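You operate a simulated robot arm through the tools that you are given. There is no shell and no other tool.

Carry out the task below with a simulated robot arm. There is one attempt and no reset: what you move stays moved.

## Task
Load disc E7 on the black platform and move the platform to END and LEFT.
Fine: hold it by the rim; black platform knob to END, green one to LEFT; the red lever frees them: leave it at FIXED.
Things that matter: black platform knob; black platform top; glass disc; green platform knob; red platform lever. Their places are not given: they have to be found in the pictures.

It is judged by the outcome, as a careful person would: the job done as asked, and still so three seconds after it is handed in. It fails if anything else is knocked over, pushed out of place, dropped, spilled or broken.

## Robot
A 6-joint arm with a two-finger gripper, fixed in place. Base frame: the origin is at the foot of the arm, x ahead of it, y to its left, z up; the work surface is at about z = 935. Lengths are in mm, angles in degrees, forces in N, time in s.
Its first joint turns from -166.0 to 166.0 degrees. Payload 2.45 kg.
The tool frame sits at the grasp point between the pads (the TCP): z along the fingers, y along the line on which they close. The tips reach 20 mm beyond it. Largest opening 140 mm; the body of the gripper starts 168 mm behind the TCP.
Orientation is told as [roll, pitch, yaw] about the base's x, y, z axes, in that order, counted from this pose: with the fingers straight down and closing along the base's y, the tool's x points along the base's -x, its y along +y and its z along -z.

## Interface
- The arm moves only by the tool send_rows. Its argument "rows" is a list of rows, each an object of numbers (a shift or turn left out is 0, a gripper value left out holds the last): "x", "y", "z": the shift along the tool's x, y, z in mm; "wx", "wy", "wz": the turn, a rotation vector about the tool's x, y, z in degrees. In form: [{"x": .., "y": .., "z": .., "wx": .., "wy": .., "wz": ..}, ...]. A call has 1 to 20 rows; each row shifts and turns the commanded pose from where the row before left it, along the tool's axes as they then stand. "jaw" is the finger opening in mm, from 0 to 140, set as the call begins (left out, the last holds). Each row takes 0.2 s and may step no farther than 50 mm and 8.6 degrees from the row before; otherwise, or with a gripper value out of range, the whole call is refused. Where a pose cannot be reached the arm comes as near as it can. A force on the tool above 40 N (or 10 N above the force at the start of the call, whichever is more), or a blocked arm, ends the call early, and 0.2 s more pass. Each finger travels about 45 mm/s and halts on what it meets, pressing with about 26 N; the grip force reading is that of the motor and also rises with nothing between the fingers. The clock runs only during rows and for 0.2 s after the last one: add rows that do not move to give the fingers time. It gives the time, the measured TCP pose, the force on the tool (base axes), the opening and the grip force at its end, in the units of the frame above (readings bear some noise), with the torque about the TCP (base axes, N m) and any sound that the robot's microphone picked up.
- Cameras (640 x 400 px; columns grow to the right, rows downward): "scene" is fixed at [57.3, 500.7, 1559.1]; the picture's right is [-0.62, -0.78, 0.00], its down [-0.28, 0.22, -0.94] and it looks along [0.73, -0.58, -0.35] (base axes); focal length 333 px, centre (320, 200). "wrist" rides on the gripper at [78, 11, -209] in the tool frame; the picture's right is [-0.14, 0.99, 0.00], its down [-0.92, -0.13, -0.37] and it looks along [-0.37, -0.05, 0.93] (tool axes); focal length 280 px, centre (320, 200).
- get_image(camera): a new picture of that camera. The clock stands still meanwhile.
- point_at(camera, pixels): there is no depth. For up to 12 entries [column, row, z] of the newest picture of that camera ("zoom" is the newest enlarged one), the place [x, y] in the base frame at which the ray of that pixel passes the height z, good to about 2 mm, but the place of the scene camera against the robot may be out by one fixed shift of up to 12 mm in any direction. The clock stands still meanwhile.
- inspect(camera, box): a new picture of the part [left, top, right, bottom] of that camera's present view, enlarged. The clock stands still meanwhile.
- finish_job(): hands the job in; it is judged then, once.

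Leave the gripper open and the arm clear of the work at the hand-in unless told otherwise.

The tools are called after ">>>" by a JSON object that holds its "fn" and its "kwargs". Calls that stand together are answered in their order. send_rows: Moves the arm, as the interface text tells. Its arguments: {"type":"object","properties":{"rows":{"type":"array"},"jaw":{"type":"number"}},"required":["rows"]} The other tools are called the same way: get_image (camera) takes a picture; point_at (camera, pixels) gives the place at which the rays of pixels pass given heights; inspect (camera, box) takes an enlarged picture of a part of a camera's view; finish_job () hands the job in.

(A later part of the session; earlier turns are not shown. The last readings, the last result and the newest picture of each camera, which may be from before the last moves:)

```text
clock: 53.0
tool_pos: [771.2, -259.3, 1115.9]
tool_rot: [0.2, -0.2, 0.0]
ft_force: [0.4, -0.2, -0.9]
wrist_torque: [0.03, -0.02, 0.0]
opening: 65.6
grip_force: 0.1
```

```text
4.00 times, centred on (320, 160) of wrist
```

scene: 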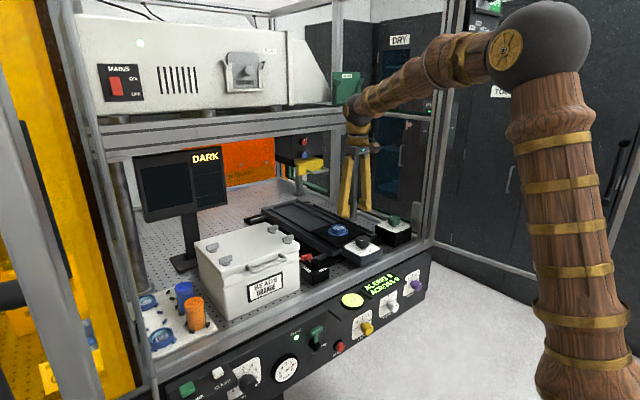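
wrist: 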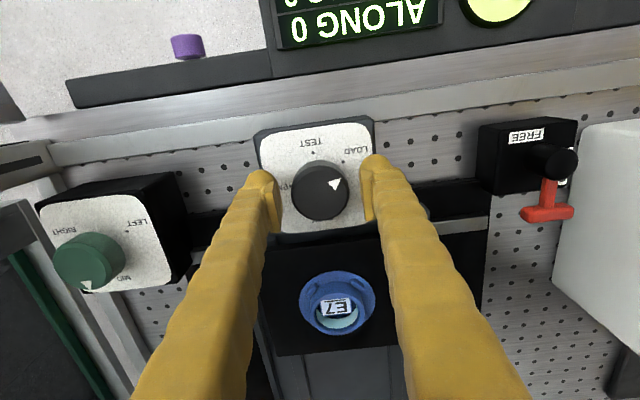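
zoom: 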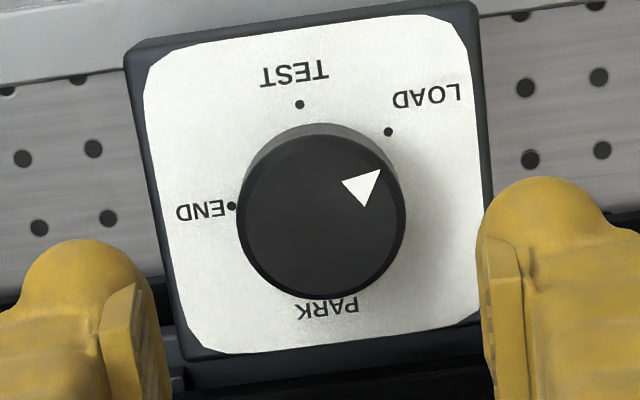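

The knob is unchanged at LOAD. I move above the lever (about (815,-58)) at this height for a precise look.

>>> {"fn": "send_rows", "kwargs": {"jaw": 74, "rows": [{"z": -10, "y": 40}, {"y": 45}, {"y": 45}, {"y": 45}, {"y": 26, "x": -40}, {}]}}

>>> {"fn": "get_image", "kwargs": {"camera": "wrist"}}

>>> {"fn": "inspect", "kwargs": {"camera": "wrist", "box": [260, 105, 380, 205]}}

>>> {"fn": "inspect", "kwargs": {"camera": "scene", "box": [270, 210, 350, 290]}}

```text
clock: 54.4
tool_pos: [811.4, -60.0, 1124.4]
tool_rot: [0.1, -0.3, -0.1]
ft_force: [-0.5, 0.2, -1.2]
wrist_torque: [-0.02, 0.0, 0.0]
opening: 74.0
grip_force: 0.0
```

```text
taken
```

wrist: 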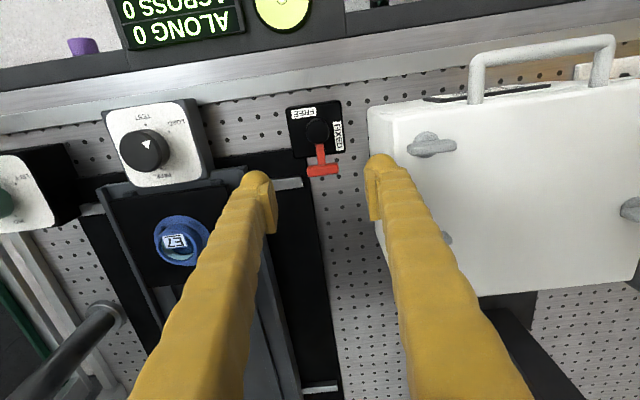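

```text
4.00 times, centred on (320, 155) of wrist
```

zoom: 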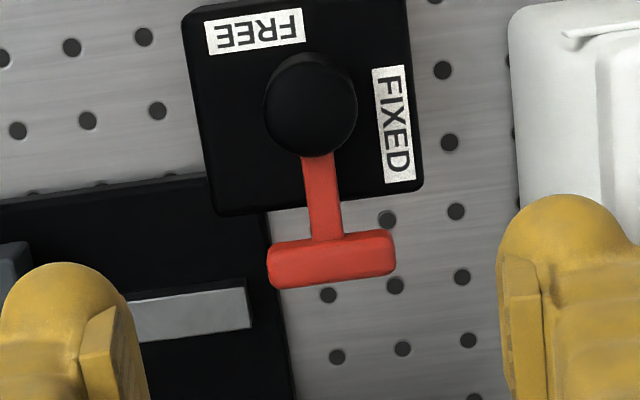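

```text
5.00 times, centred on (310, 250) of scene
```

zoom: 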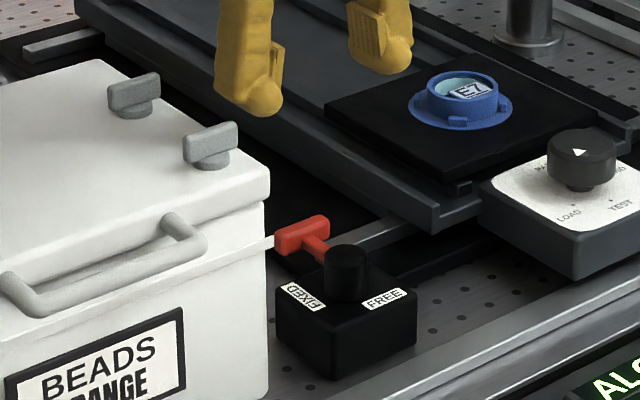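

I convert the lever's hub, T-bar ends and the white box's near side.

>>> {"fn": "point_at", "kwargs": {"camera": "wrist", "pixels": [[318, 132, 1000], [323, 169.75, 992], [306.75, 171.25, 992], [338.75, 168.25, 992], [368, 112, 1030], [370, 152, 1030], [368, 112, 1060], [370, 152, 1060], [289, 106, 977], [342, 104, 977], [345.5, 153, 977], [294.5, 159, 977]]}}

>>> {"fn": "point_at", "kwargs": {"camera": "scene", "pixels": [[300, 253, 1040], [300, 246, 1060], [297, 253, 1000], [298, 286, 937], [315, 252, 1000], [307, 247, 992]]}}

```text
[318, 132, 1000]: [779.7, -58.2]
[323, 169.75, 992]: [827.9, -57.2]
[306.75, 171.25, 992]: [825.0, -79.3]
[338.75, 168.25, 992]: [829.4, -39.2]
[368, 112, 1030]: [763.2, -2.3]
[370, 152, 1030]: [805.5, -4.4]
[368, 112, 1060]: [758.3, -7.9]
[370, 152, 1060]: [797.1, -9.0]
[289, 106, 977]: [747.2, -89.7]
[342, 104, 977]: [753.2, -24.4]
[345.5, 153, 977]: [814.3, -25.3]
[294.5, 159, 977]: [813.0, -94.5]
```

```text
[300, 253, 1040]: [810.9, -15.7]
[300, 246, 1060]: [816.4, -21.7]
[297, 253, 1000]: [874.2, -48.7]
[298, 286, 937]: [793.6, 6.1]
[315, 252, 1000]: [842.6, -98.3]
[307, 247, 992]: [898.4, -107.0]
```

The white box's right face is at y≈+10, the T-bar (length ≈42 mm) at radius ≈47 from the hub (780,-58). I will hold the T-bar by its two ends and first see which way the lever moves. I descend over it.

>>> {"fn": "send_rows", "kwargs": {"jaw": 62, "rows": [{"x": -8.5, "y": 2}, {"z": 30}, {"z": 30}, {"z": 25}, {}]}}

>>> {"fn": "get_image", "kwargs": {"camera": "wrist"}}

>>> {"fn": "inspect", "kwargs": {"camera": "wrist", "box": [260, 120, 380, 220]}}

>>> {"fn": "inspect", "kwargs": {"camera": "scene", "box": [270, 220, 350, 290]}}

```text
clock: 55.6
tool_pos: [819.4, -58.1, 1042.2]
tool_rot: [0.1, -0.3, 0.0]
ft_force: [-0.3, 0.2, -0.6]
wrist_torque: [0.01, 0.0, 0.01]
opening: 62.0
grip_force: 0.1
```

```text
taken
```

wrist: 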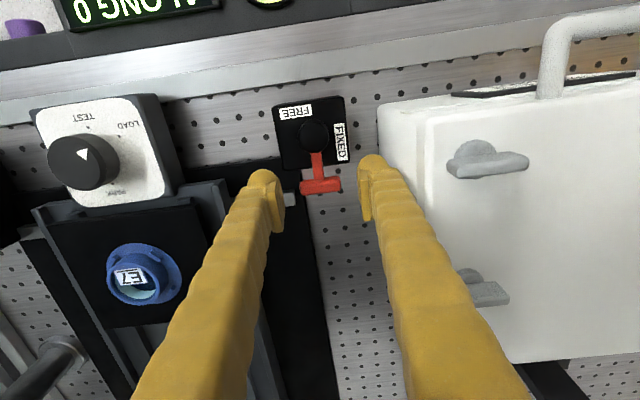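

```text
4.00 times, centred on (320, 170) of wrist
```

zoom: 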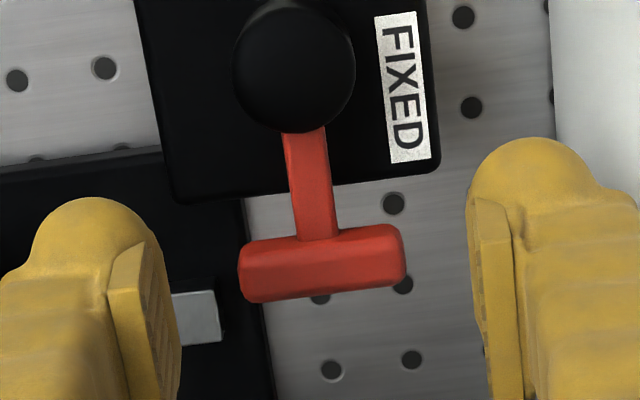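

```text
5.71 times, centred on (310, 255) of scene
```

zoom: 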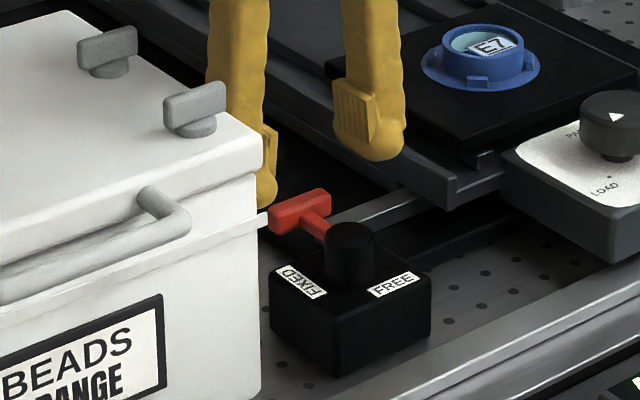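

T-bar is centred between the fingers (length ≈40 mm). I descend to TCP z≈1004 and close on its ends.

>>> {"fn": "send_rows", "kwargs": {"rows": [{"z": 20}, {"z": 12}, {"z": 6}, {}]}}

>>> {"fn": "inspect", "kwargs": {"camera": "scene", "box": [280, 230, 340, 280]}}

>>> {"fn": "inspect", "kwargs": {"camera": "wrist", "box": [260, 130, 380, 230]}}

```text
clock: 56.6
tool_pos: [819.8, -58.2, 1004.4]
tool_rot: [0.2, -0.2, 0.0]
ft_force: [0.6, -0.2, -0.4]
wrist_torque: [-0.03, 0.0, 0.01]
opening: 61.8
grip_force: 0.0
```

```text
8.00 times, centred on (310, 255) of scene
```

zoom: 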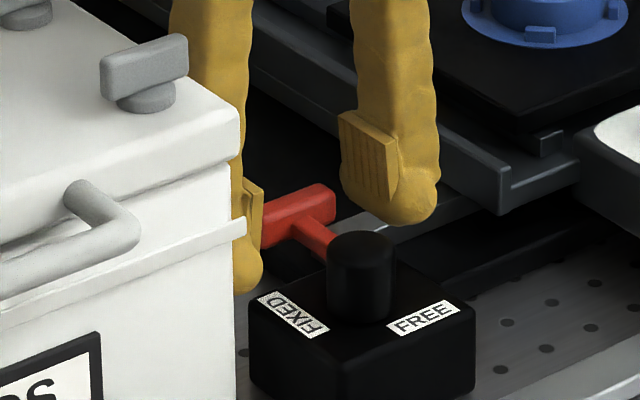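

```text
4.00 times, centred on (320, 180) of wrist
```

zoom: 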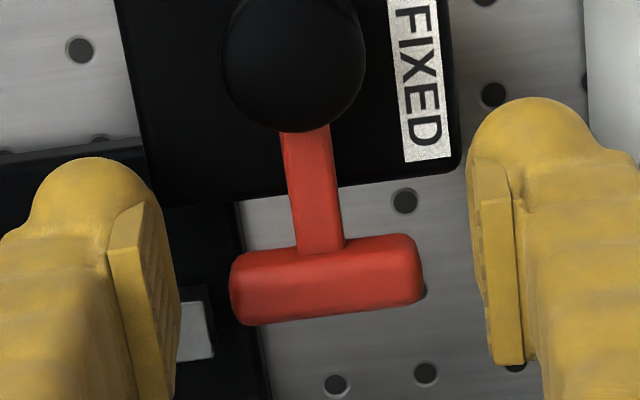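

Pads are level with the T-bar ends. I close.

>>> {"fn": "send_rows", "kwargs": {"jaw": 46, "rows": [{}, {}, {}]}}

>>> {"fn": "send_rows", "kwargs": {"jaw": 32, "rows": [{}, {}, {}]}}

>>> {"fn": "inspect", "kwargs": {"camera": "wrist", "box": [260, 130, 380, 230]}}

```text
clock: 57.4
tool_pos: [820.6, -57.5, 1004.9]
tool_rot: [0.1, -0.4, 0.0]
ft_force: [-0.8, 0.2, 1.0]
wrist_torque: [0.01, 0.0, 0.01]
opening: 46.3
grip_force: 0.0
```

```text
clock: 58.2
tool_pos: [819.7, -58.9, 1004.8]
tool_rot: [0.1, -0.3, 0.0]
ft_force: [0.5, 0.8, -0.9]
wrist_torque: [0.04, -0.02, -0.07]
opening: 38.9
grip_force: 44.9
```

```text
4.00 times, centred on (320, 180) of wrist
```

zoom: 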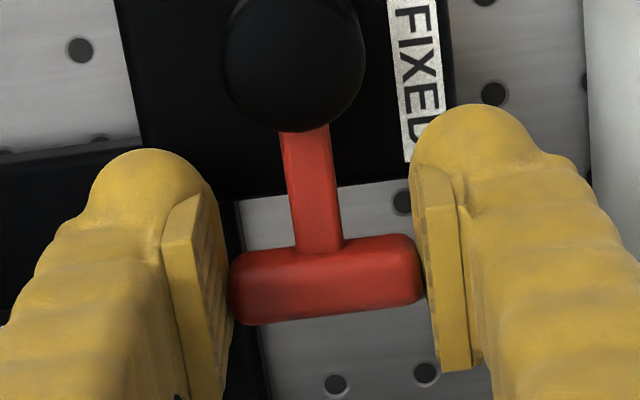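

Held (38.9 mm). I try a small arc about the hub: 6° counter-clockwise (toward +y), reading the force.

>>> {"fn": "send_rows", "kwargs": {"rows": [{"x": 0.05, "y": 2.1, "wz": -3}, {"x": 0.05, "y": 2.1, "wz": -3}, {}]}}

>>> {"fn": "inspect", "kwargs": {"camera": "wrist", "box": [260, 130, 380, 230]}}

```text
clock: 58.8
tool_pos: [818.4, -59.1, 1004.6]
tool_rot: [-0.1, -0.1, 4.9]
ft_force: [-4.4, -9.8, 2.4]
wrist_torque: [-0.1, 0.09, -0.82]
opening: 39.5
grip_force: 45.1
stopped in row 2: the force on the tool passed its limit at 46 N (the readings are from after the stop); the commanded pose is now the measured one
```

```text
4.00 times, centred on (320, 180) of wrist
```

zoom: 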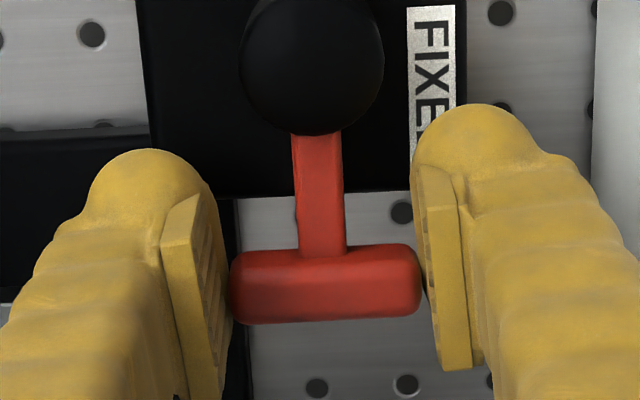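

Counter-clockwise is blocked (46 N stop). I try clockwise (toward -y), in small steps.

>>> {"fn": "send_rows", "kwargs": {"rows": [{"wz": 2.4}, {"wz": 2.5}, {}]}}

>>> {"fn": "send_rows", "kwargs": {"rows": [{"x": 0.05, "y": -2.1, "wz": 3}, {"x": 0.05, "y": -2.1, "wz": 3}, {}]}}

>>> {"fn": "inspect", "kwargs": {"camera": "wrist", "box": [260, 130, 380, 230]}}

```text
clock: 59.6
tool_pos: [818.8, -58.3, 1004.7]
tool_rot: [0.0, -0.2, 0.1]
ft_force: [7.9, -15.2, 2.4]
wrist_torque: [-0.19, -0.14, 0.35]
opening: 39.1
grip_force: 44.8
```

```text
clock: 60.4
tool_pos: [818.2, -63.2, 1002.7]
tool_rot: [0.0, -0.1, -6.0]
ft_force: [3.8, -2.7, 18.6]
wrist_torque: [-0.05, -0.15, 0.06]
opening: 39.0
grip_force: 44.9
```

```text
4.00 times, centred on (320, 180) of wrist
```

zoom: 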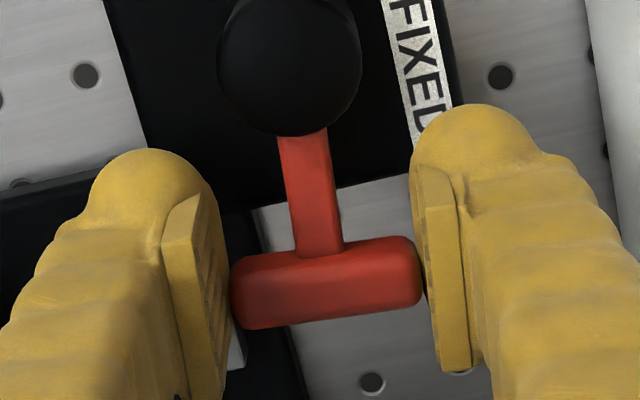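

I must check whether the lever turned or its base shifted. I look at the full pictures.

>>> {"fn": "get_image", "kwargs": {"camera": "wrist"}}

>>> {"fn": "inspect", "kwargs": {"camera": "scene", "box": [280, 230, 340, 280]}}

```text
taken
```

wrist: 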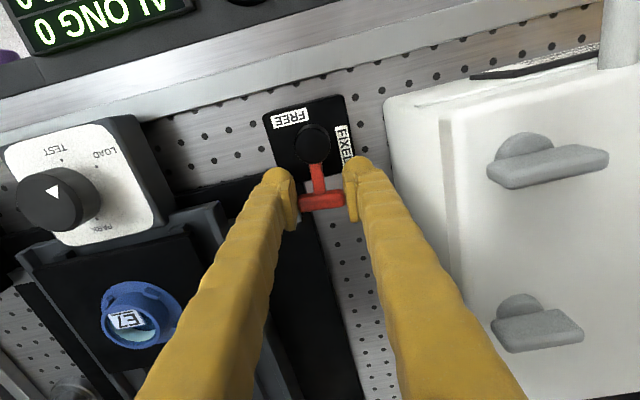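

```text
8.00 times, centred on (310, 255) of scene
```

zoom: 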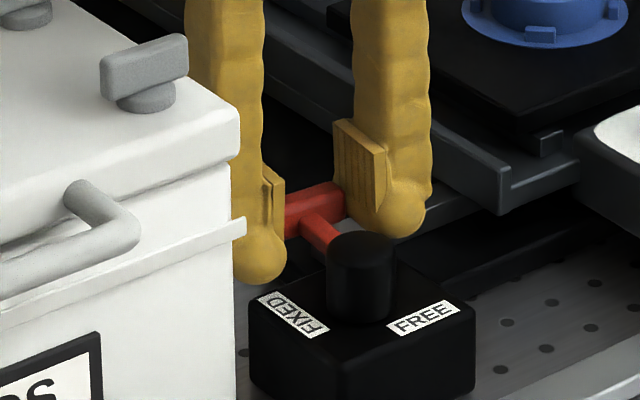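

The base is unmoved (labels in the same place in the scene), and the T-bar shifted right with the fingers: it turns clockwise. I continue in small steps.

>>> {"fn": "send_rows", "kwargs": {"rows": [{"x": 0.05, "y": -2.1, "wz": 3}, {"x": 0.05, "y": -2.1, "wz": 3}, {}]}}

>>> {"fn": "inspect", "kwargs": {"camera": "wrist", "box": [260, 90, 380, 230]}}

>>> {"fn": "inspect", "kwargs": {"camera": "scene", "box": [280, 230, 340, 280]}}

```text
clock: 61.2
tool_pos: [818.5, -65.8, 1004.1]
tool_rot: [0.0, -0.2, -11.9]
ft_force: [8.9, 2.2, 29.3]
wrist_torque: [-0.1, -0.34, -0.1]
opening: 39.1
grip_force: 44.8
```

```text
2.86 times, centred on (320, 160) of wrist
```

zoom: 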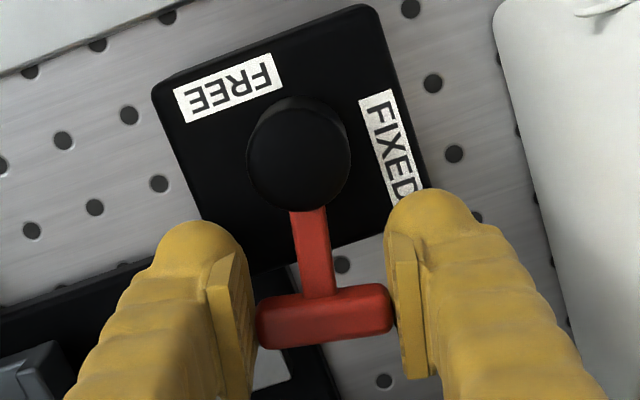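

```text
8.00 times, centred on (310, 255) of scene
```

zoom: 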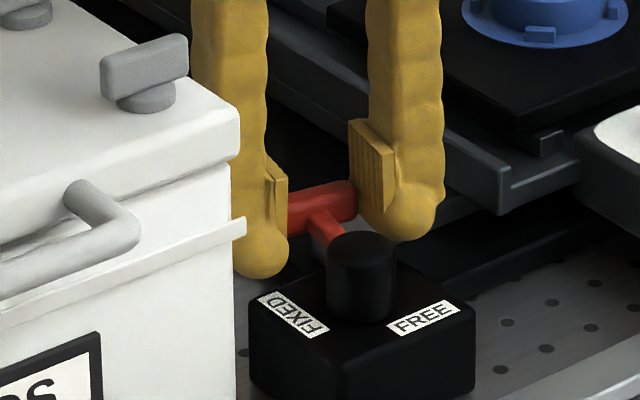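

It turns clockwise with the base steady; an upward force of 29 N has built up, so I relieve by raising 1.5 mm and continue.

>>> {"fn": "send_rows", "kwargs": {"rows": [{"z": -1.5, "x": -0.5}, {}]}}

>>> {"fn": "send_rows", "kwargs": {"rows": [{"x": 0.05, "y": -2.1, "wz": 3}, {"x": 0.05, "y": -2.1, "wz": 3}, {}]}}

```text
clock: 61.8
tool_pos: [817.5, -64.7, 1004.1]
tool_rot: [0.1, -0.2, -12.0]
ft_force: [4.7, 2.2, -0.7]
wrist_torque: [0.0, -0.32, -0.1]
opening: 39.0
grip_force: 45.1
```

```text
clock: 62.6
tool_pos: [817.0, -71.3, 1004.6]
tool_rot: [0.1, -0.2, -18.0]
ft_force: [7.3, 7.4, -19.2]
wrist_torque: [0.12, -0.04, -0.31]
opening: 39.1
grip_force: 44.8
```

Turning well (18°). I continue in 9° calls, watching forces.

>>> {"fn": "send_rows", "kwargs": {"rows": [{"z": 0.9, "x": -0.3}, {"x": 0.05, "y": -2.1, "wz": 3}, {"x": 0.05, "y": -2.1, "wz": 3}, {"x": 0.05, "y": -2.1, "wz": 3}, {}]}}

>>> {"fn": "send_rows", "kwargs": {"rows": [{"x": 0.05, "y": -2.1, "wz": 3}, {"x": 0.05, "y": -2.1, "wz": 3}, {"x": 0.05, "y": -2.1, "wz": 3}, {}]}}

>>> {"fn": "inspect", "kwargs": {"camera": "wrist", "box": [260, 90, 380, 230]}}

>>> {"fn": "inspect", "kwargs": {"camera": "scene", "box": [280, 230, 340, 280]}}

```text
clock: 63.8
tool_pos: [814.6, -75.1, 1004.0]
tool_rot: [0.0, -0.2, -26.9]
ft_force: [5.0, 7.9, -28.9]
wrist_torque: [0.13, 0.15, -0.34]
opening: 39.0
grip_force: 45.2
```

```text
clock: 64.8
tool_pos: [811.6, -81.2, 1004.5]
tool_rot: [0.1, -0.2, -35.9]
ft_force: [-9.6, 2.6, -20.6]
wrist_torque: [0.23, 0.26, 0.17]
opening: 39.1
grip_force: 45.0
```

```text
2.86 times, centred on (320, 160) of wrist
```

zoom: 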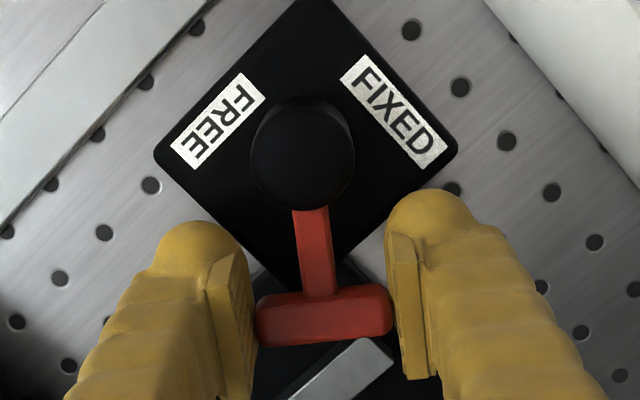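

```text
8.00 times, centred on (310, 255) of scene
```

zoom: 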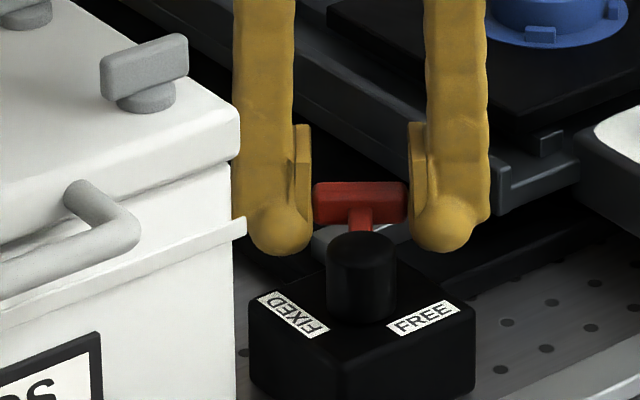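

Base steady and the lever is sweeping away from FIXED toward the FREE side. I continue clockwise.

>>> {"fn": "send_rows", "kwargs": {"rows": [{"z": 0.8, "x": 0.3}, {"x": 0.05, "y": -2.1, "wz": 3}, {"x": 0.05, "y": -2.1, "wz": 3}, {"x": 0.05, "y": -2.1, "wz": 3}, {}]}}

>>> {"fn": "send_rows", "kwargs": {"rows": [{"x": 0.05, "y": -2.1, "wz": 3}, {"x": 0.05, "y": -2.1, "wz": 3}, {"x": 0.05, "y": -2.1, "wz": 3}, {}]}}

>>> {"fn": "inspect", "kwargs": {"camera": "wrist", "box": [260, 90, 380, 230]}}

>>> {"fn": "inspect", "kwargs": {"camera": "scene", "box": [280, 230, 340, 280]}}

```text
clock: 66.0
tool_pos: [807.6, -86.4, 1004.1]
tool_rot: [0.1, -0.3, -45.0]
ft_force: [1.9, 0.8, 11.4]
wrist_torque: [-0.08, -0.13, -0.09]
opening: 38.9
grip_force: 44.5
```

```text
clock: 67.0
tool_pos: [803.5, -89.9, 1004.3]
tool_rot: [0.1, -0.2, -53.9]
ft_force: [15.4, -1.8, 20.8]
wrist_torque: [-0.2, -0.24, -0.43]
opening: 38.9
grip_force: 44.7
```

```text
2.86 times, centred on (320, 160) of wrist
```

zoom: 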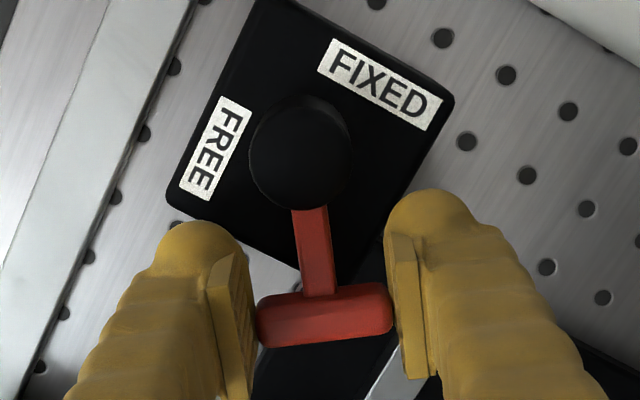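

```text
8.00 times, centred on (310, 255) of scene
```

zoom: 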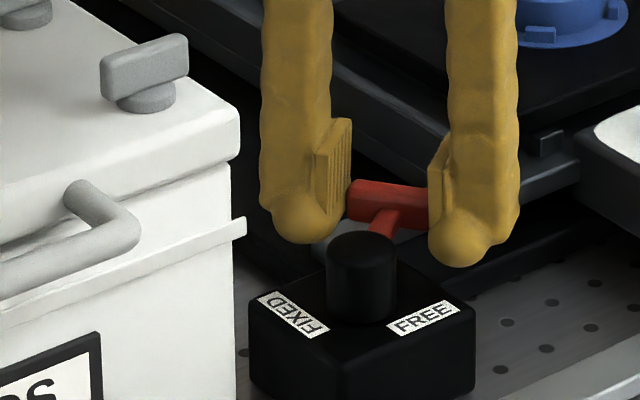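

At -54° now, all steady. I relieve 1 mm upward and continue toward -90°.

>>> {"fn": "send_rows", "kwargs": {"rows": [{"z": -1.0, "x": -0.3}, {"x": 0.05, "y": -2.1, "wz": 3}, {"x": 0.05, "y": -2.1, "wz": 3}, {"x": 0.05, "y": -2.1, "wz": 3}, {}]}}

>>> {"fn": "send_rows", "kwargs": {"rows": [{"x": 0.05, "y": -2.1, "wz": 3}, {"x": 0.05, "y": -2.1, "wz": 3}, {"x": 0.05, "y": -2.1, "wz": 3}, {}]}}

>>> {"fn": "send_rows", "kwargs": {"rows": [{"x": 0.05, "y": -2.1, "wz": 3}, {"x": 0.05, "y": -2.1, "wz": 3}, {"x": 0.05, "y": -2.1, "wz": 3}, {}]}}

>>> {"fn": "inspect", "kwargs": {"camera": "wrist", "box": [260, 90, 380, 230]}}

>>> {"fn": "inspect", "kwargs": {"camera": "scene", "box": [280, 230, 340, 280]}}

```text
clock: 68.2
tool_pos: [796.4, -93.9, 1005.7]
tool_rot: [0.1, -0.1, -63.0]
ft_force: [10.1, -5.4, -3.3]
wrist_torque: [-0.01, -0.1, -0.26]
opening: 39.1
grip_force: 44.8
```

```text
clock: 69.2
tool_pos: [791.6, -95.2, 1005.5]
tool_rot: [0.1, -0.1, -71.9]
ft_force: [-4.2, 5.6, 3.3]
wrist_torque: [0.14, 0.09, 0.03]
opening: 38.9
grip_force: 44.9
```

```text
clock: 70.2
tool_pos: [785.7, -97.2, 1003.5]
tool_rot: [0.2, -0.1, -80.9]
ft_force: [7.3, 14.5, 5.0]
wrist_torque: [0.2, -0.12, -0.38]
opening: 39.0
grip_force: 44.6
```

```text
2.86 times, centred on (320, 160) of wrist
```

zoom: 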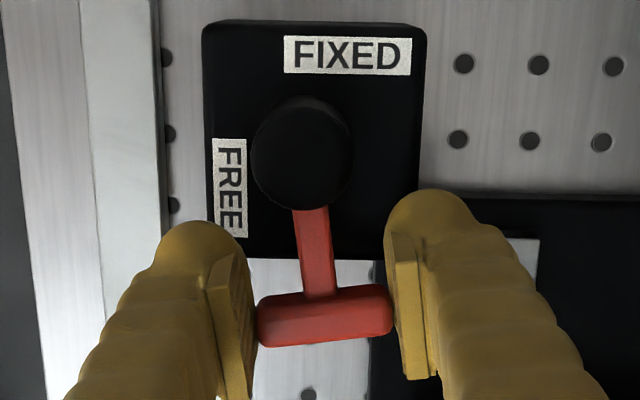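

```text
8.00 times, centred on (310, 255) of scene
```

zoom: 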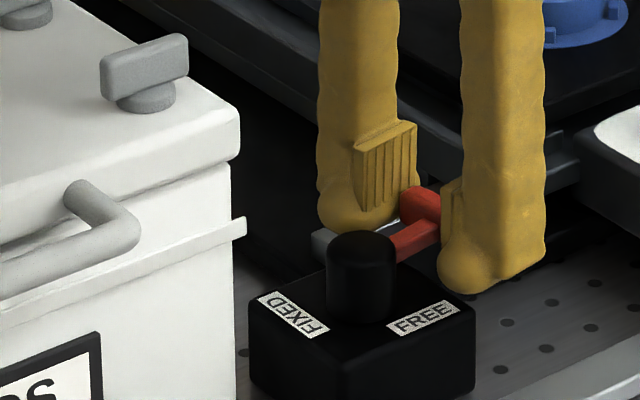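

At -81° the FREE label lies alongside the lever. I continue to the end, gently.

>>> {"fn": "send_rows", "kwargs": {"rows": [{"x": 0.05, "y": -2.1, "wz": 3}, {"x": 0.05, "y": -2.1, "wz": 3}, {"x": 0.05, "y": -2.1, "wz": 3}, {}]}}

>>> {"fn": "inspect", "kwargs": {"camera": "wrist", "box": [260, 90, 380, 230]}}

```text
clock: 71.2
tool_pos: [779.3, -96.4, 1004.2]
tool_rot: [0.2, -0.1, -89.9]
ft_force: [37.1, 6.3, -6.8]
wrist_torque: [-0.16, -0.37, 0.34]
opening: 38.9
grip_force: 45.2
```

```text
2.86 times, centred on (320, 160) of wrist
```

zoom: 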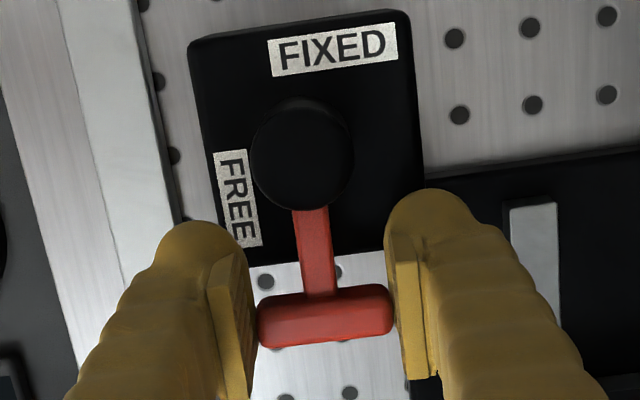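

A stop at about -90° (37 N): the lever is at its other end, FREE. I relax, open and rise.

>>> {"fn": "send_rows", "kwargs": {"rows": [{"y": 0.9}, {}]}}

>>> {"fn": "send_rows", "kwargs": {"jaw": 62, "rows": [{}, {}, {}, {"z": -15}, {"z": -45}, {"z": -50}, {}]}}

>>> {"fn": "get_image", "kwargs": {"camera": "wrist"}}

>>> {"fn": "get_image", "kwargs": {"camera": "scene"}}

```text
clock: 71.8
tool_pos: [779.6, -97.0, 1002.7]
tool_rot: [0.3, -0.1, -89.9]
ft_force: [25.0, 9.8, 0.2]
wrist_torque: [0.16, -0.16, 0.39]
opening: 38.8
grip_force: 45.0
```

```text
clock: 73.4
tool_pos: [779.1, -97.1, 1115.4]
tool_rot: [0.2, -0.1, -89.9]
ft_force: [-0.8, 0.5, -0.3]
wrist_torque: [-0.03, 0.01, -0.05]
opening: 62.0
grip_force: 0.0
```

```text
taken
```

wrist: 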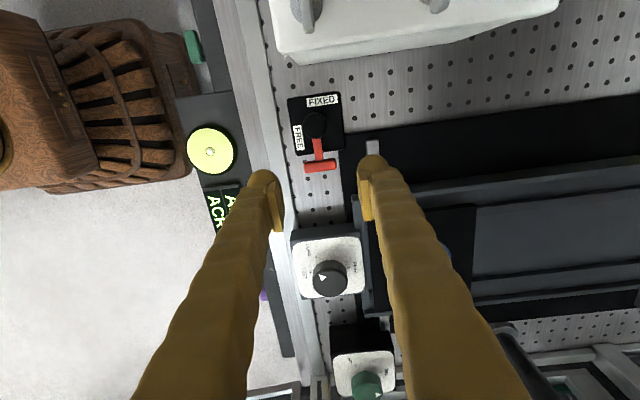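

```text
taken
```

scene: 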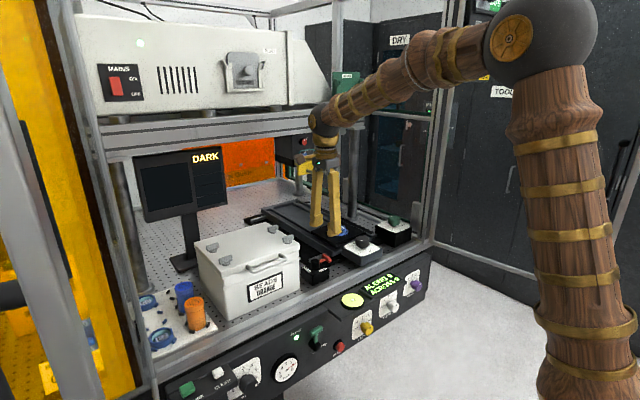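

Lever points right (FREE). Now I move over to the black knob at height, keeping yaw -90 so I have room for a long counter-clockwise turn.

>>> {"fn": "send_rows", "kwargs": {"jaw": 60, "rows": [{"x": -40}, {"x": -45}, {"x": -45}, {"x": -33, "y": -7}, {}]}}

>>> {"fn": "get_image", "kwargs": {"camera": "wrist"}}

>>> {"fn": "inspect", "kwargs": {"camera": "wrist", "box": [260, 110, 380, 210]}}

>>> {"fn": "inspect", "kwargs": {"camera": "scene", "box": [290, 200, 410, 290]}}

```text
clock: 74.6
tool_pos: [772.7, -263.2, 1114.0]
tool_rot: [0.2, -0.1, -89.9]
ft_force: [-0.4, -0.3, 0.7]
wrist_torque: [-0.02, 0.0, 0.0]
opening: 60.0
grip_force: 0.0
```

```text
taken
```

wrist: 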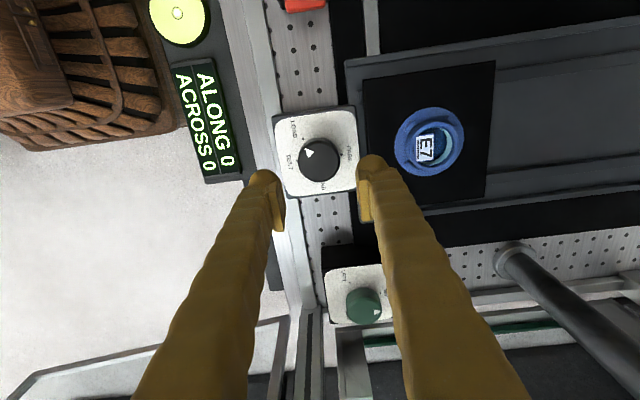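

```text
4.00 times, centred on (320, 160) of wrist
```

zoom: 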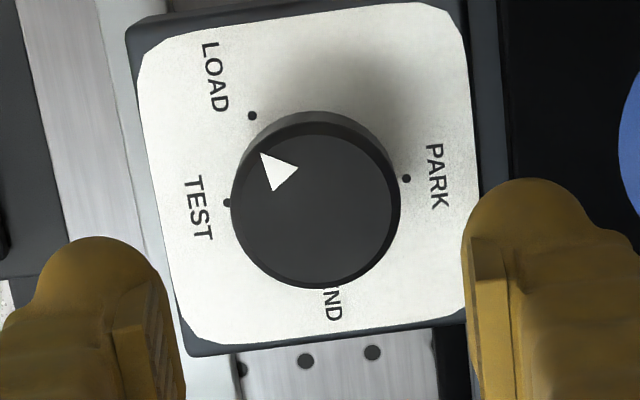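

```text
4.44 times, centred on (350, 245) of scene
```

zoom: 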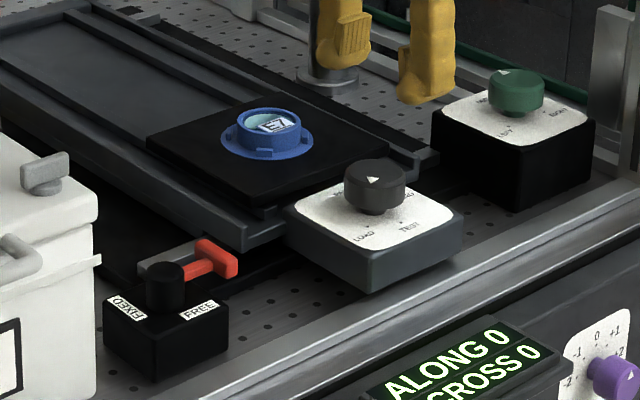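

I check the knob centre from this orientation (px ~(319,161)).

>>> {"fn": "point_at", "kwargs": {"camera": "wrist", "pixels": [[319, 161.2, 1015], [298, 161.2, 1015], [340, 161.2, 1015], [303, 139, 988], [296.75, 160.75, 988], [341.5, 154.75, 988]]}}

```text
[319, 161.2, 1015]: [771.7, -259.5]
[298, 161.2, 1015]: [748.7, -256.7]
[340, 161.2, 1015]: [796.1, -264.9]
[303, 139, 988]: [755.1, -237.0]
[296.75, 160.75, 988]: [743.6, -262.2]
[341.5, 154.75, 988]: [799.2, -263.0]
```

Knob centre (772,-260). I shift +2.7 in y and descend around the cap.

>>> {"fn": "send_rows", "kwargs": {"rows": [{"x": 2.7}, {"z": 35}, {"z": 30}, {"z": 20}, {"z": 9}, {}]}}

>>> {"fn": "inspect", "kwargs": {"camera": "wrist", "box": [260, 130, 380, 230]}}

>>> {"fn": "inspect", "kwargs": {"camera": "scene", "box": [320, 200, 400, 270]}}

```text
clock: 76.0
tool_pos: [771.9, -259.5, 1020.3]
tool_rot: [0.2, -0.1, -89.9]
ft_force: [-0.2, -0.2, 0.4]
wrist_torque: [0.0, 0.03, 0.0]
opening: 60.0
grip_force: 0.0
```

```text
4.00 times, centred on (320, 180) of wrist
```

zoom: 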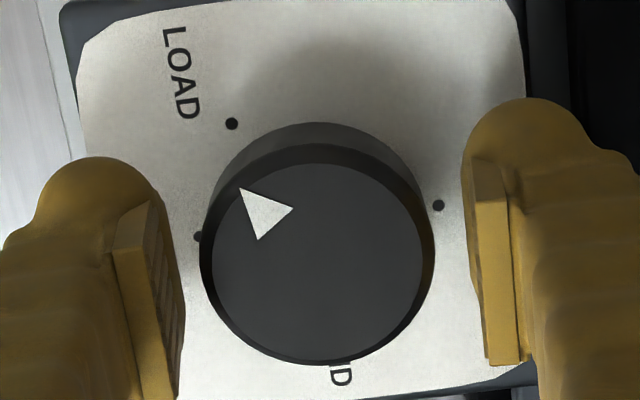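

```text
5.71 times, centred on (360, 235) of scene
```

zoom: 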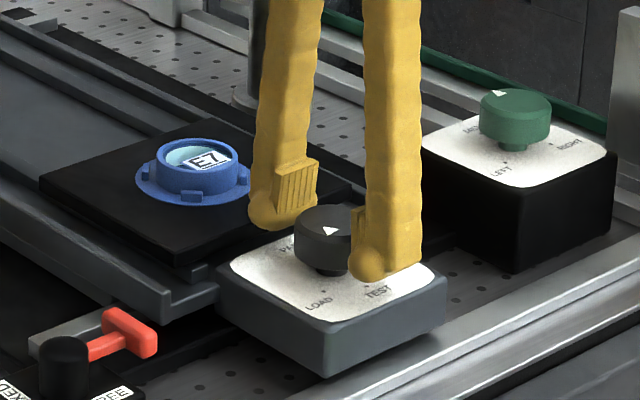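

Straddling well. I close on the cap and try a small counter-clockwise turn of 6°.

>>> {"fn": "send_rows", "kwargs": {"jaw": 40, "rows": [{}, {}, {}, {}]}}

>>> {"fn": "send_rows", "kwargs": {"rows": [{"wz": -3}, {"wz": -3}, {}]}}

>>> {"fn": "inspect", "kwargs": {"camera": "wrist", "box": [260, 130, 380, 230]}}

```text
clock: 77.0
tool_pos: [773.0, -258.7, 1019.3]
tool_rot: [0.2, -0.1, -89.9]
ft_force: [-18.0, -0.1, 1.5]
wrist_torque: [0.04, 0.18, 0.02]
opening: 46.5
grip_force: 44.8
```

```text
clock: 77.8
tool_pos: [771.0, -258.5, 1019.8]
tool_rot: [0.1, -0.2, -83.9]
ft_force: [-32.7, 0.4, -1.2]
wrist_torque: [0.09, 0.34, -0.4]
opening: 46.4
grip_force: 44.6
```

```text
4.00 times, centred on (320, 180) of wrist
```

zoom: 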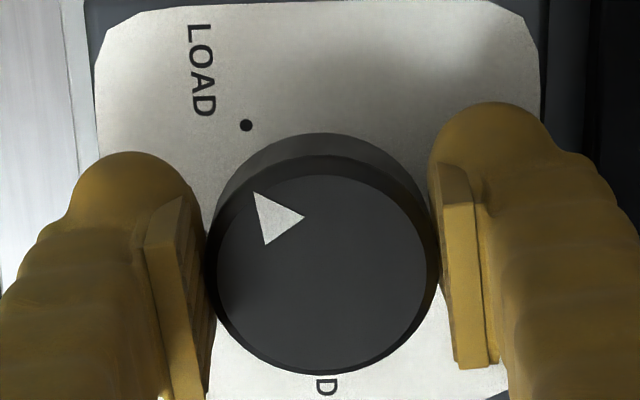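

The triangle did not follow yet, and a side force (-33 N in x) shows I'm off-centre. I re-centre by 1.7 mm and continue turning a bit.

>>> {"fn": "send_rows", "kwargs": {"rows": [{"y": -1.7}, {}]}}

>>> {"fn": "send_rows", "kwargs": {"rows": [{"wz": -3}, {"wz": -3}, {"wz": -3}, {}]}}

>>> {"fn": "inspect", "kwargs": {"camera": "wrist", "box": [260, 130, 380, 230]}}

```text
clock: 78.4
tool_pos: [771.3, -258.0, 1020.1]
tool_rot: [0.2, -0.1, -83.9]
ft_force: [-2.7, -2.4, -17.0]
wrist_torque: [-0.15, -0.06, 0.09]
opening: 46.2
grip_force: 45.2
```

```text
clock: 79.4
tool_pos: [769.9, -257.5, 1021.2]
tool_rot: [0.3, -0.2, -74.9]
ft_force: [-6.0, 1.2, 1.0]
wrist_torque: [0.07, 0.1, -0.54]
opening: 46.6
grip_force: 44.5
```

```text
4.00 times, centred on (320, 180) of wrist
```

zoom: 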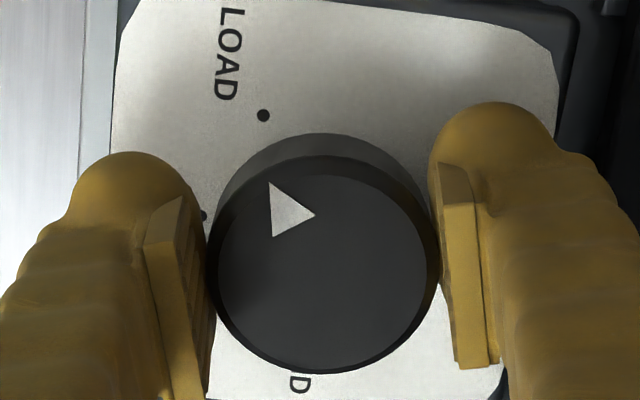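

The triangle still stays with the plate (slipping at ≈0.5 N m). Before trying more I look at the display and lever in the scene.

>>> {"fn": "inspect", "kwargs": {"camera": "scene", "box": [290, 220, 410, 310]}}

>>> {"fn": "inspect", "kwargs": {"camera": "scene", "box": [290, 240, 340, 290]}}

```text
4.44 times, centred on (350, 265) of scene
```

zoom: 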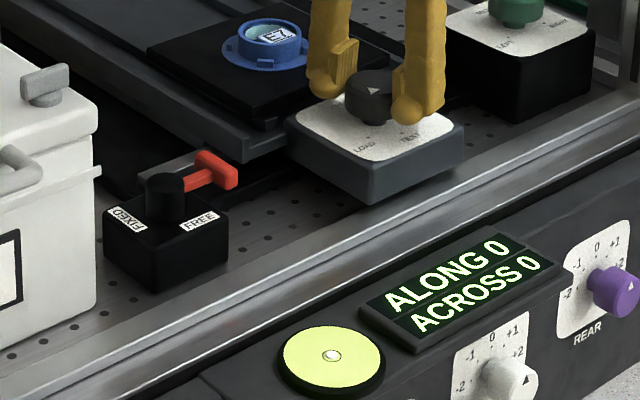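

```text
8.00 times, centred on (315, 265) of scene
```

zoom: 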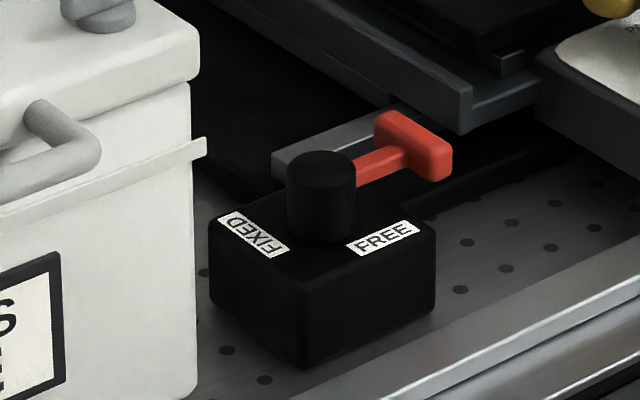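

Display still shows 0/0 and the lever rests at -y. I test the other turn direction gently (clockwise 18° from here) to learn whether the knob moves at all.

>>> {"fn": "send_rows", "kwargs": {"rows": [{"wz": 3}, {"wz": 3}, {"wz": 3}, {"wz": 3}, {"wz": 3}, {"wz": 3}, {}]}}

>>> {"fn": "inspect", "kwargs": {"camera": "wrist", "box": [260, 130, 380, 230]}}

```text
clock: 81.0
tool_pos: [771.7, -257.8, 1020.6]
tool_rot: [0.3, -0.1, -92.9]
ft_force: [31.2, 1.2, 7.0]
wrist_torque: [0.0, -0.41, 0.07]
opening: 46.6
grip_force: 44.9
```

```text
4.00 times, centred on (320, 180) of wrist
```

zoom: 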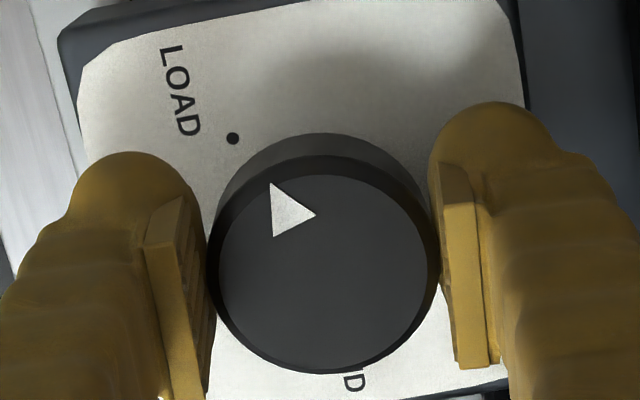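

Now the triangle moved with the fingers: the knob turns clockwise and is free; counter-clockwise was just its end stop. I check the platform and display.

>>> {"fn": "inspect", "kwargs": {"camera": "scene", "box": [290, 220, 410, 310]}}

>>> {"fn": "get_image", "kwargs": {"camera": "wrist"}}

```text
4.44 times, centred on (350, 265) of scene
```

zoom: 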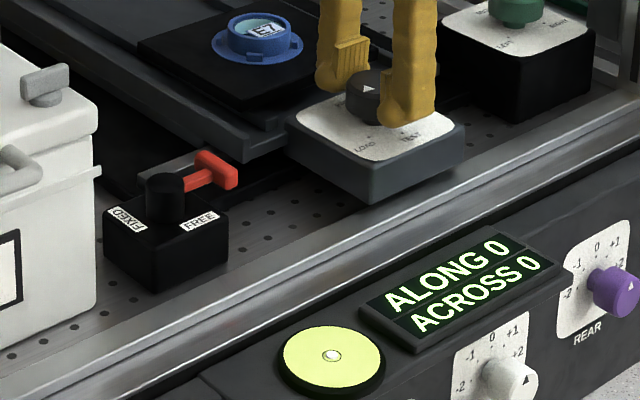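

```text
taken
```

wrist: 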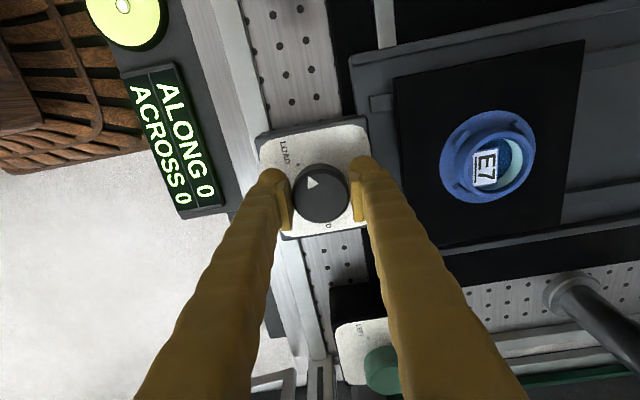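

The platform moved back ~10 mm with the clockwise turn, so clockwise is right (via PARK to END). My grip is ~3 mm off the knob axis in y, so I open, re-centre to (771.3,-260.8), rotate the hand back to yaw -30 for a long clockwise turn.

>>> {"fn": "send_rows", "kwargs": {"jaw": 60, "rows": [{}, {}, {}]}}

>>> {"fn": "send_rows", "kwargs": {"rows": [{"x": -2.9, "y": 0.2}, {"z": -22}, {}]}}

>>> {"fn": "send_rows", "kwargs": {"rows": [{"wz": -8}, {"wz": -8}, {"wz": -8}, {"wz": -8}, {"wz": -8}, {"wz": -8}, {"wz": -8}, {"wz": -8}, {"wz": -8}, {"wz": -8}, {"wz": -8}, {"wz": -5}, {}]}}

>>> {"fn": "get_image", "kwargs": {"camera": "wrist"}}

>>> {"fn": "inspect", "kwargs": {"camera": "wrist", "box": [260, 130, 380, 230]}}

```text
clock: 81.8
tool_pos: [770.8, -258.0, 1019.8]
tool_rot: [0.1, 0.0, -92.9]
ft_force: [-0.9, 0.6, -0.5]
wrist_torque: [-0.01, 0.02, 0.0]
opening: 60.2
grip_force: 0.0
```

```text
clock: 82.6
tool_pos: [770.3, -259.2, 1041.9]
tool_rot: [0.0, -0.1, -92.9]
ft_force: [0.4, -0.6, 0.0]
wrist_torque: [-0.01, 0.03, 0.02]
opening: 60.1
grip_force: 0.0
```

```text
clock: 85.4
tool_pos: [771.7, -260.3, 1042.7]
tool_rot: [0.0, -0.2, 0.3]
ft_force: [0.4, 0.0, 0.3]
wrist_torque: [0.01, -0.04, 0.0]
opening: 60.4
grip_force: 0.1
```

```text
taken
```

wrist: 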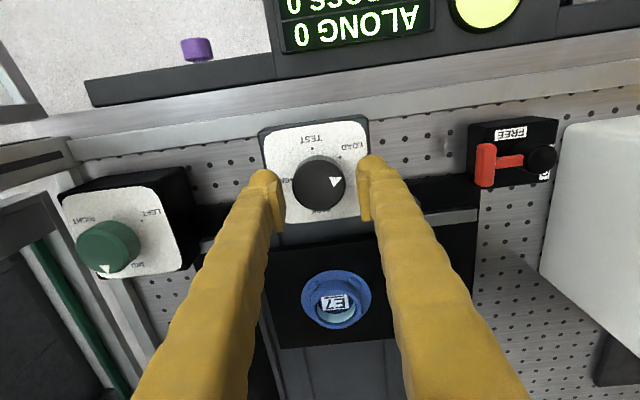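

```text
4.00 times, centred on (320, 180) of wrist
```

zoom: 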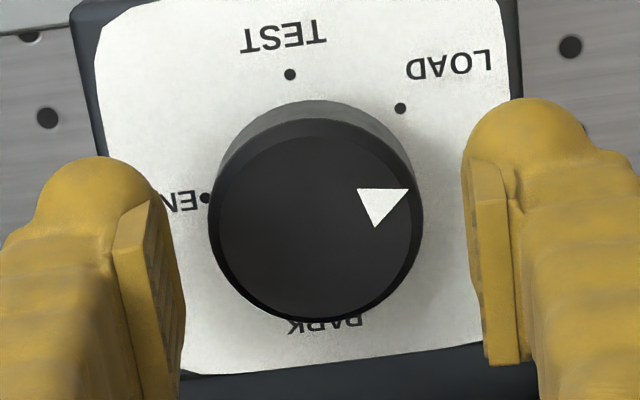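

The pointer is ≈18° clockwise of LOAD. I fine-centre, descend, close, and turn clockwise 100° in gentle steps.

>>> {"fn": "send_rows", "kwargs": {"rows": [{"x": -0.5, "y": -0.7}, {"z": 12}, {"z": 10}, {}]}}

>>> {"fn": "send_rows", "kwargs": {"jaw": 40, "rows": [{}, {}, {}, {}]}}

>>> {"fn": "send_rows", "kwargs": {"rows": [{"wz": 2}, {"wz": 4}, {"wz": 4}, {"wz": 4}, {"wz": 4}, {"wz": 2}, {}]}}

>>> {"fn": "inspect", "kwargs": {"camera": "wrist", "box": [260, 130, 380, 230]}}

>>> {"fn": "inspect", "kwargs": {"camera": "scene", "box": [290, 200, 410, 290]}}

```text
clock: 86.4
tool_pos: [771.7, -262.6, 1019.8]
tool_rot: [-0.2, -0.3, 0.1]
ft_force: [0.1, 0.0, 0.4]
wrist_torque: [-0.02, -0.01, 0.04]
opening: 60.1
grip_force: 0.1
```

```text
clock: 87.4
tool_pos: [771.1, -262.8, 1021.0]
tool_rot: [0.0, -0.2, 0.1]
ft_force: [0.3, 0.7, 0.4]
wrist_torque: [-0.02, -0.01, 0.01]
opening: 46.3
grip_force: 45.0
```

```text
clock: 89.0
tool_pos: [772.0, -261.1, 1021.0]
tool_rot: [0.0, -0.2, -19.9]
ft_force: [-7.2, 1.8, 8.3]
wrist_torque: [0.1, 0.16, 0.02]
opening: 46.7
grip_force: 45.3
```

```text
4.00 times, centred on (320, 180) of wrist
```

zoom: 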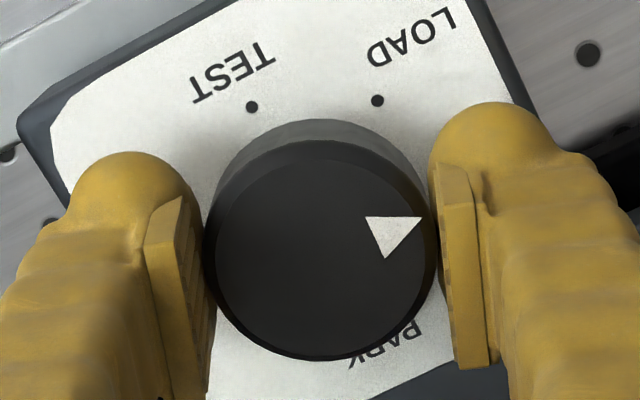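

```text
4.44 times, centred on (350, 245) of scene
```

zoom: 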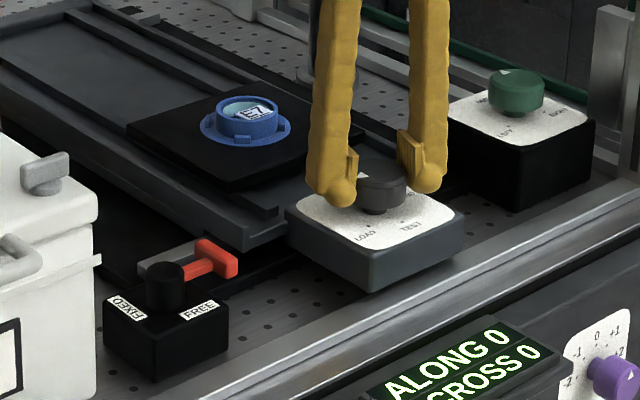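

The knob follows and the platform with E7 moves back smoothly. I continue clockwise another 75°.

>>> {"fn": "send_rows", "kwargs": {"rows": [{"wz": 2}, {"wz": 4}, {"wz": 5}, {"wz": 5}, {"wz": 5}, {"wz": 5}, {"wz": 5}, {"wz": 4}, {"wz": 2}, {}]}}

>>> {"fn": "send_rows", "kwargs": {"rows": [{"wz": 2}, {"wz": 4}, {"wz": 5}, {"wz": 5}, {"wz": 5}, {"wz": 5}, {"wz": 5}, {"wz": 4}, {"wz": 2}, {}]}}

>>> {"fn": "get_image", "kwargs": {"camera": "wrist"}}

>>> {"fn": "inspect", "kwargs": {"camera": "wrist", "box": [260, 130, 380, 230]}}

>>> {"fn": "get_image", "kwargs": {"camera": "scene"}}

```text
clock: 91.2
tool_pos: [771.7, -261.8, 1020.5]
tool_rot: [0.1, -0.2, -56.9]
ft_force: [14.1, -1.5, 14.6]
wrist_torque: [-0.14, -0.19, -0.02]
opening: 46.7
grip_force: 45.1
```

```text
clock: 93.4
tool_pos: [772.5, -260.9, 1020.5]
tool_rot: [0.2, 0.0, -93.8]
ft_force: [32.7, 0.5, 9.5]
wrist_torque: [0.11, -0.34, 0.0]
opening: 46.5
grip_force: 45.1
```

```text
taken
```

wrist: 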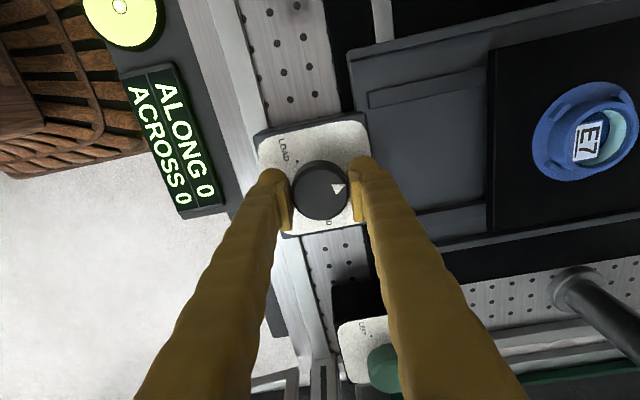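

```text
4.00 times, centred on (320, 180) of wrist
```

zoom: 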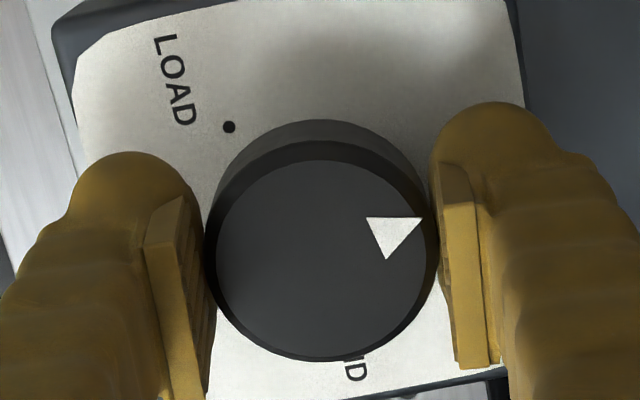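

```text
taken
```

scene: 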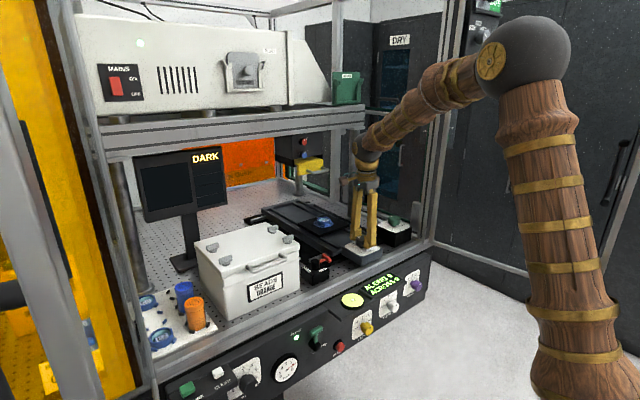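

112° done; the pointer is nearing PARK. I release, lift, rotate the hand back and regrasp for the remaining turn.

>>> {"fn": "send_rows", "kwargs": {"jaw": 60, "rows": [{}, {}, {}, {"z": -22}, {}]}}

>>> {"fn": "send_rows", "kwargs": {"rows": [{"wz": -8}, {"wz": -8}, {"wz": -8}, {"wz": -8}, {"wz": -8}, {"wz": -8}, {"wz": -8}, {"wz": -8}, {"wz": -8}, {"wz": -8}, {"wz": -8}, {"wz": -8}, {"wz": -8}, {}]}}

>>> {"fn": "get_image", "kwargs": {"camera": "wrist"}}

>>> {"fn": "inspect", "kwargs": {"camera": "wrist", "box": [260, 130, 380, 230]}}

```text
clock: 94.6
tool_pos: [771.4, -261.4, 1043.4]
tool_rot: [0.2, 0.0, -93.9]
ft_force: [0.0, 0.2, -0.4]
wrist_torque: [-0.01, 0.02, 0.01]
opening: 59.9
grip_force: 0.1
```

```text
clock: 97.6
tool_pos: [771.9, -260.7, 1043.7]
tool_rot: [-0.1, 0.0, 10.1]
ft_force: [0.4, 0.2, -0.8]
wrist_torque: [-0.02, -0.02, 0.04]
opening: 60.2
grip_force: 0.0
```

```text
taken
```

wrist: 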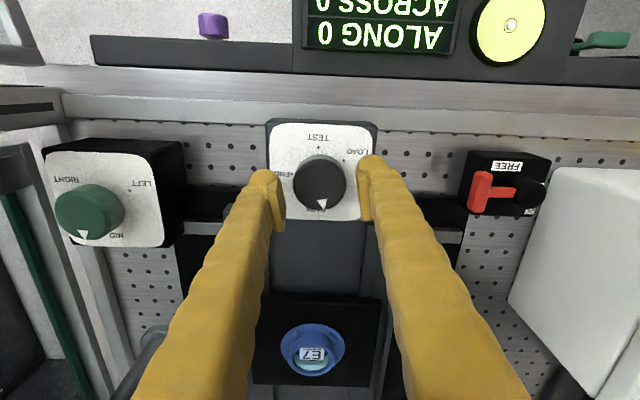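

```text
4.00 times, centred on (320, 180) of wrist
```

zoom: 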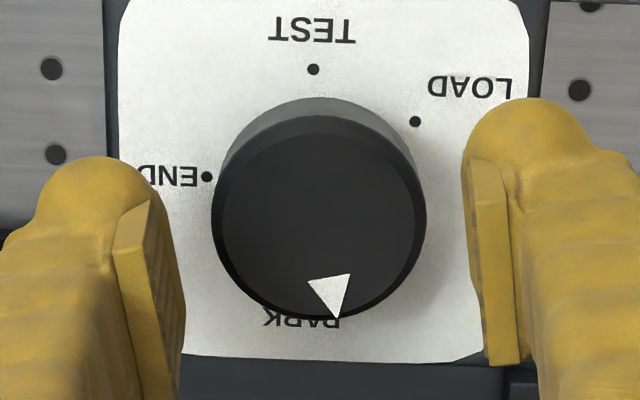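

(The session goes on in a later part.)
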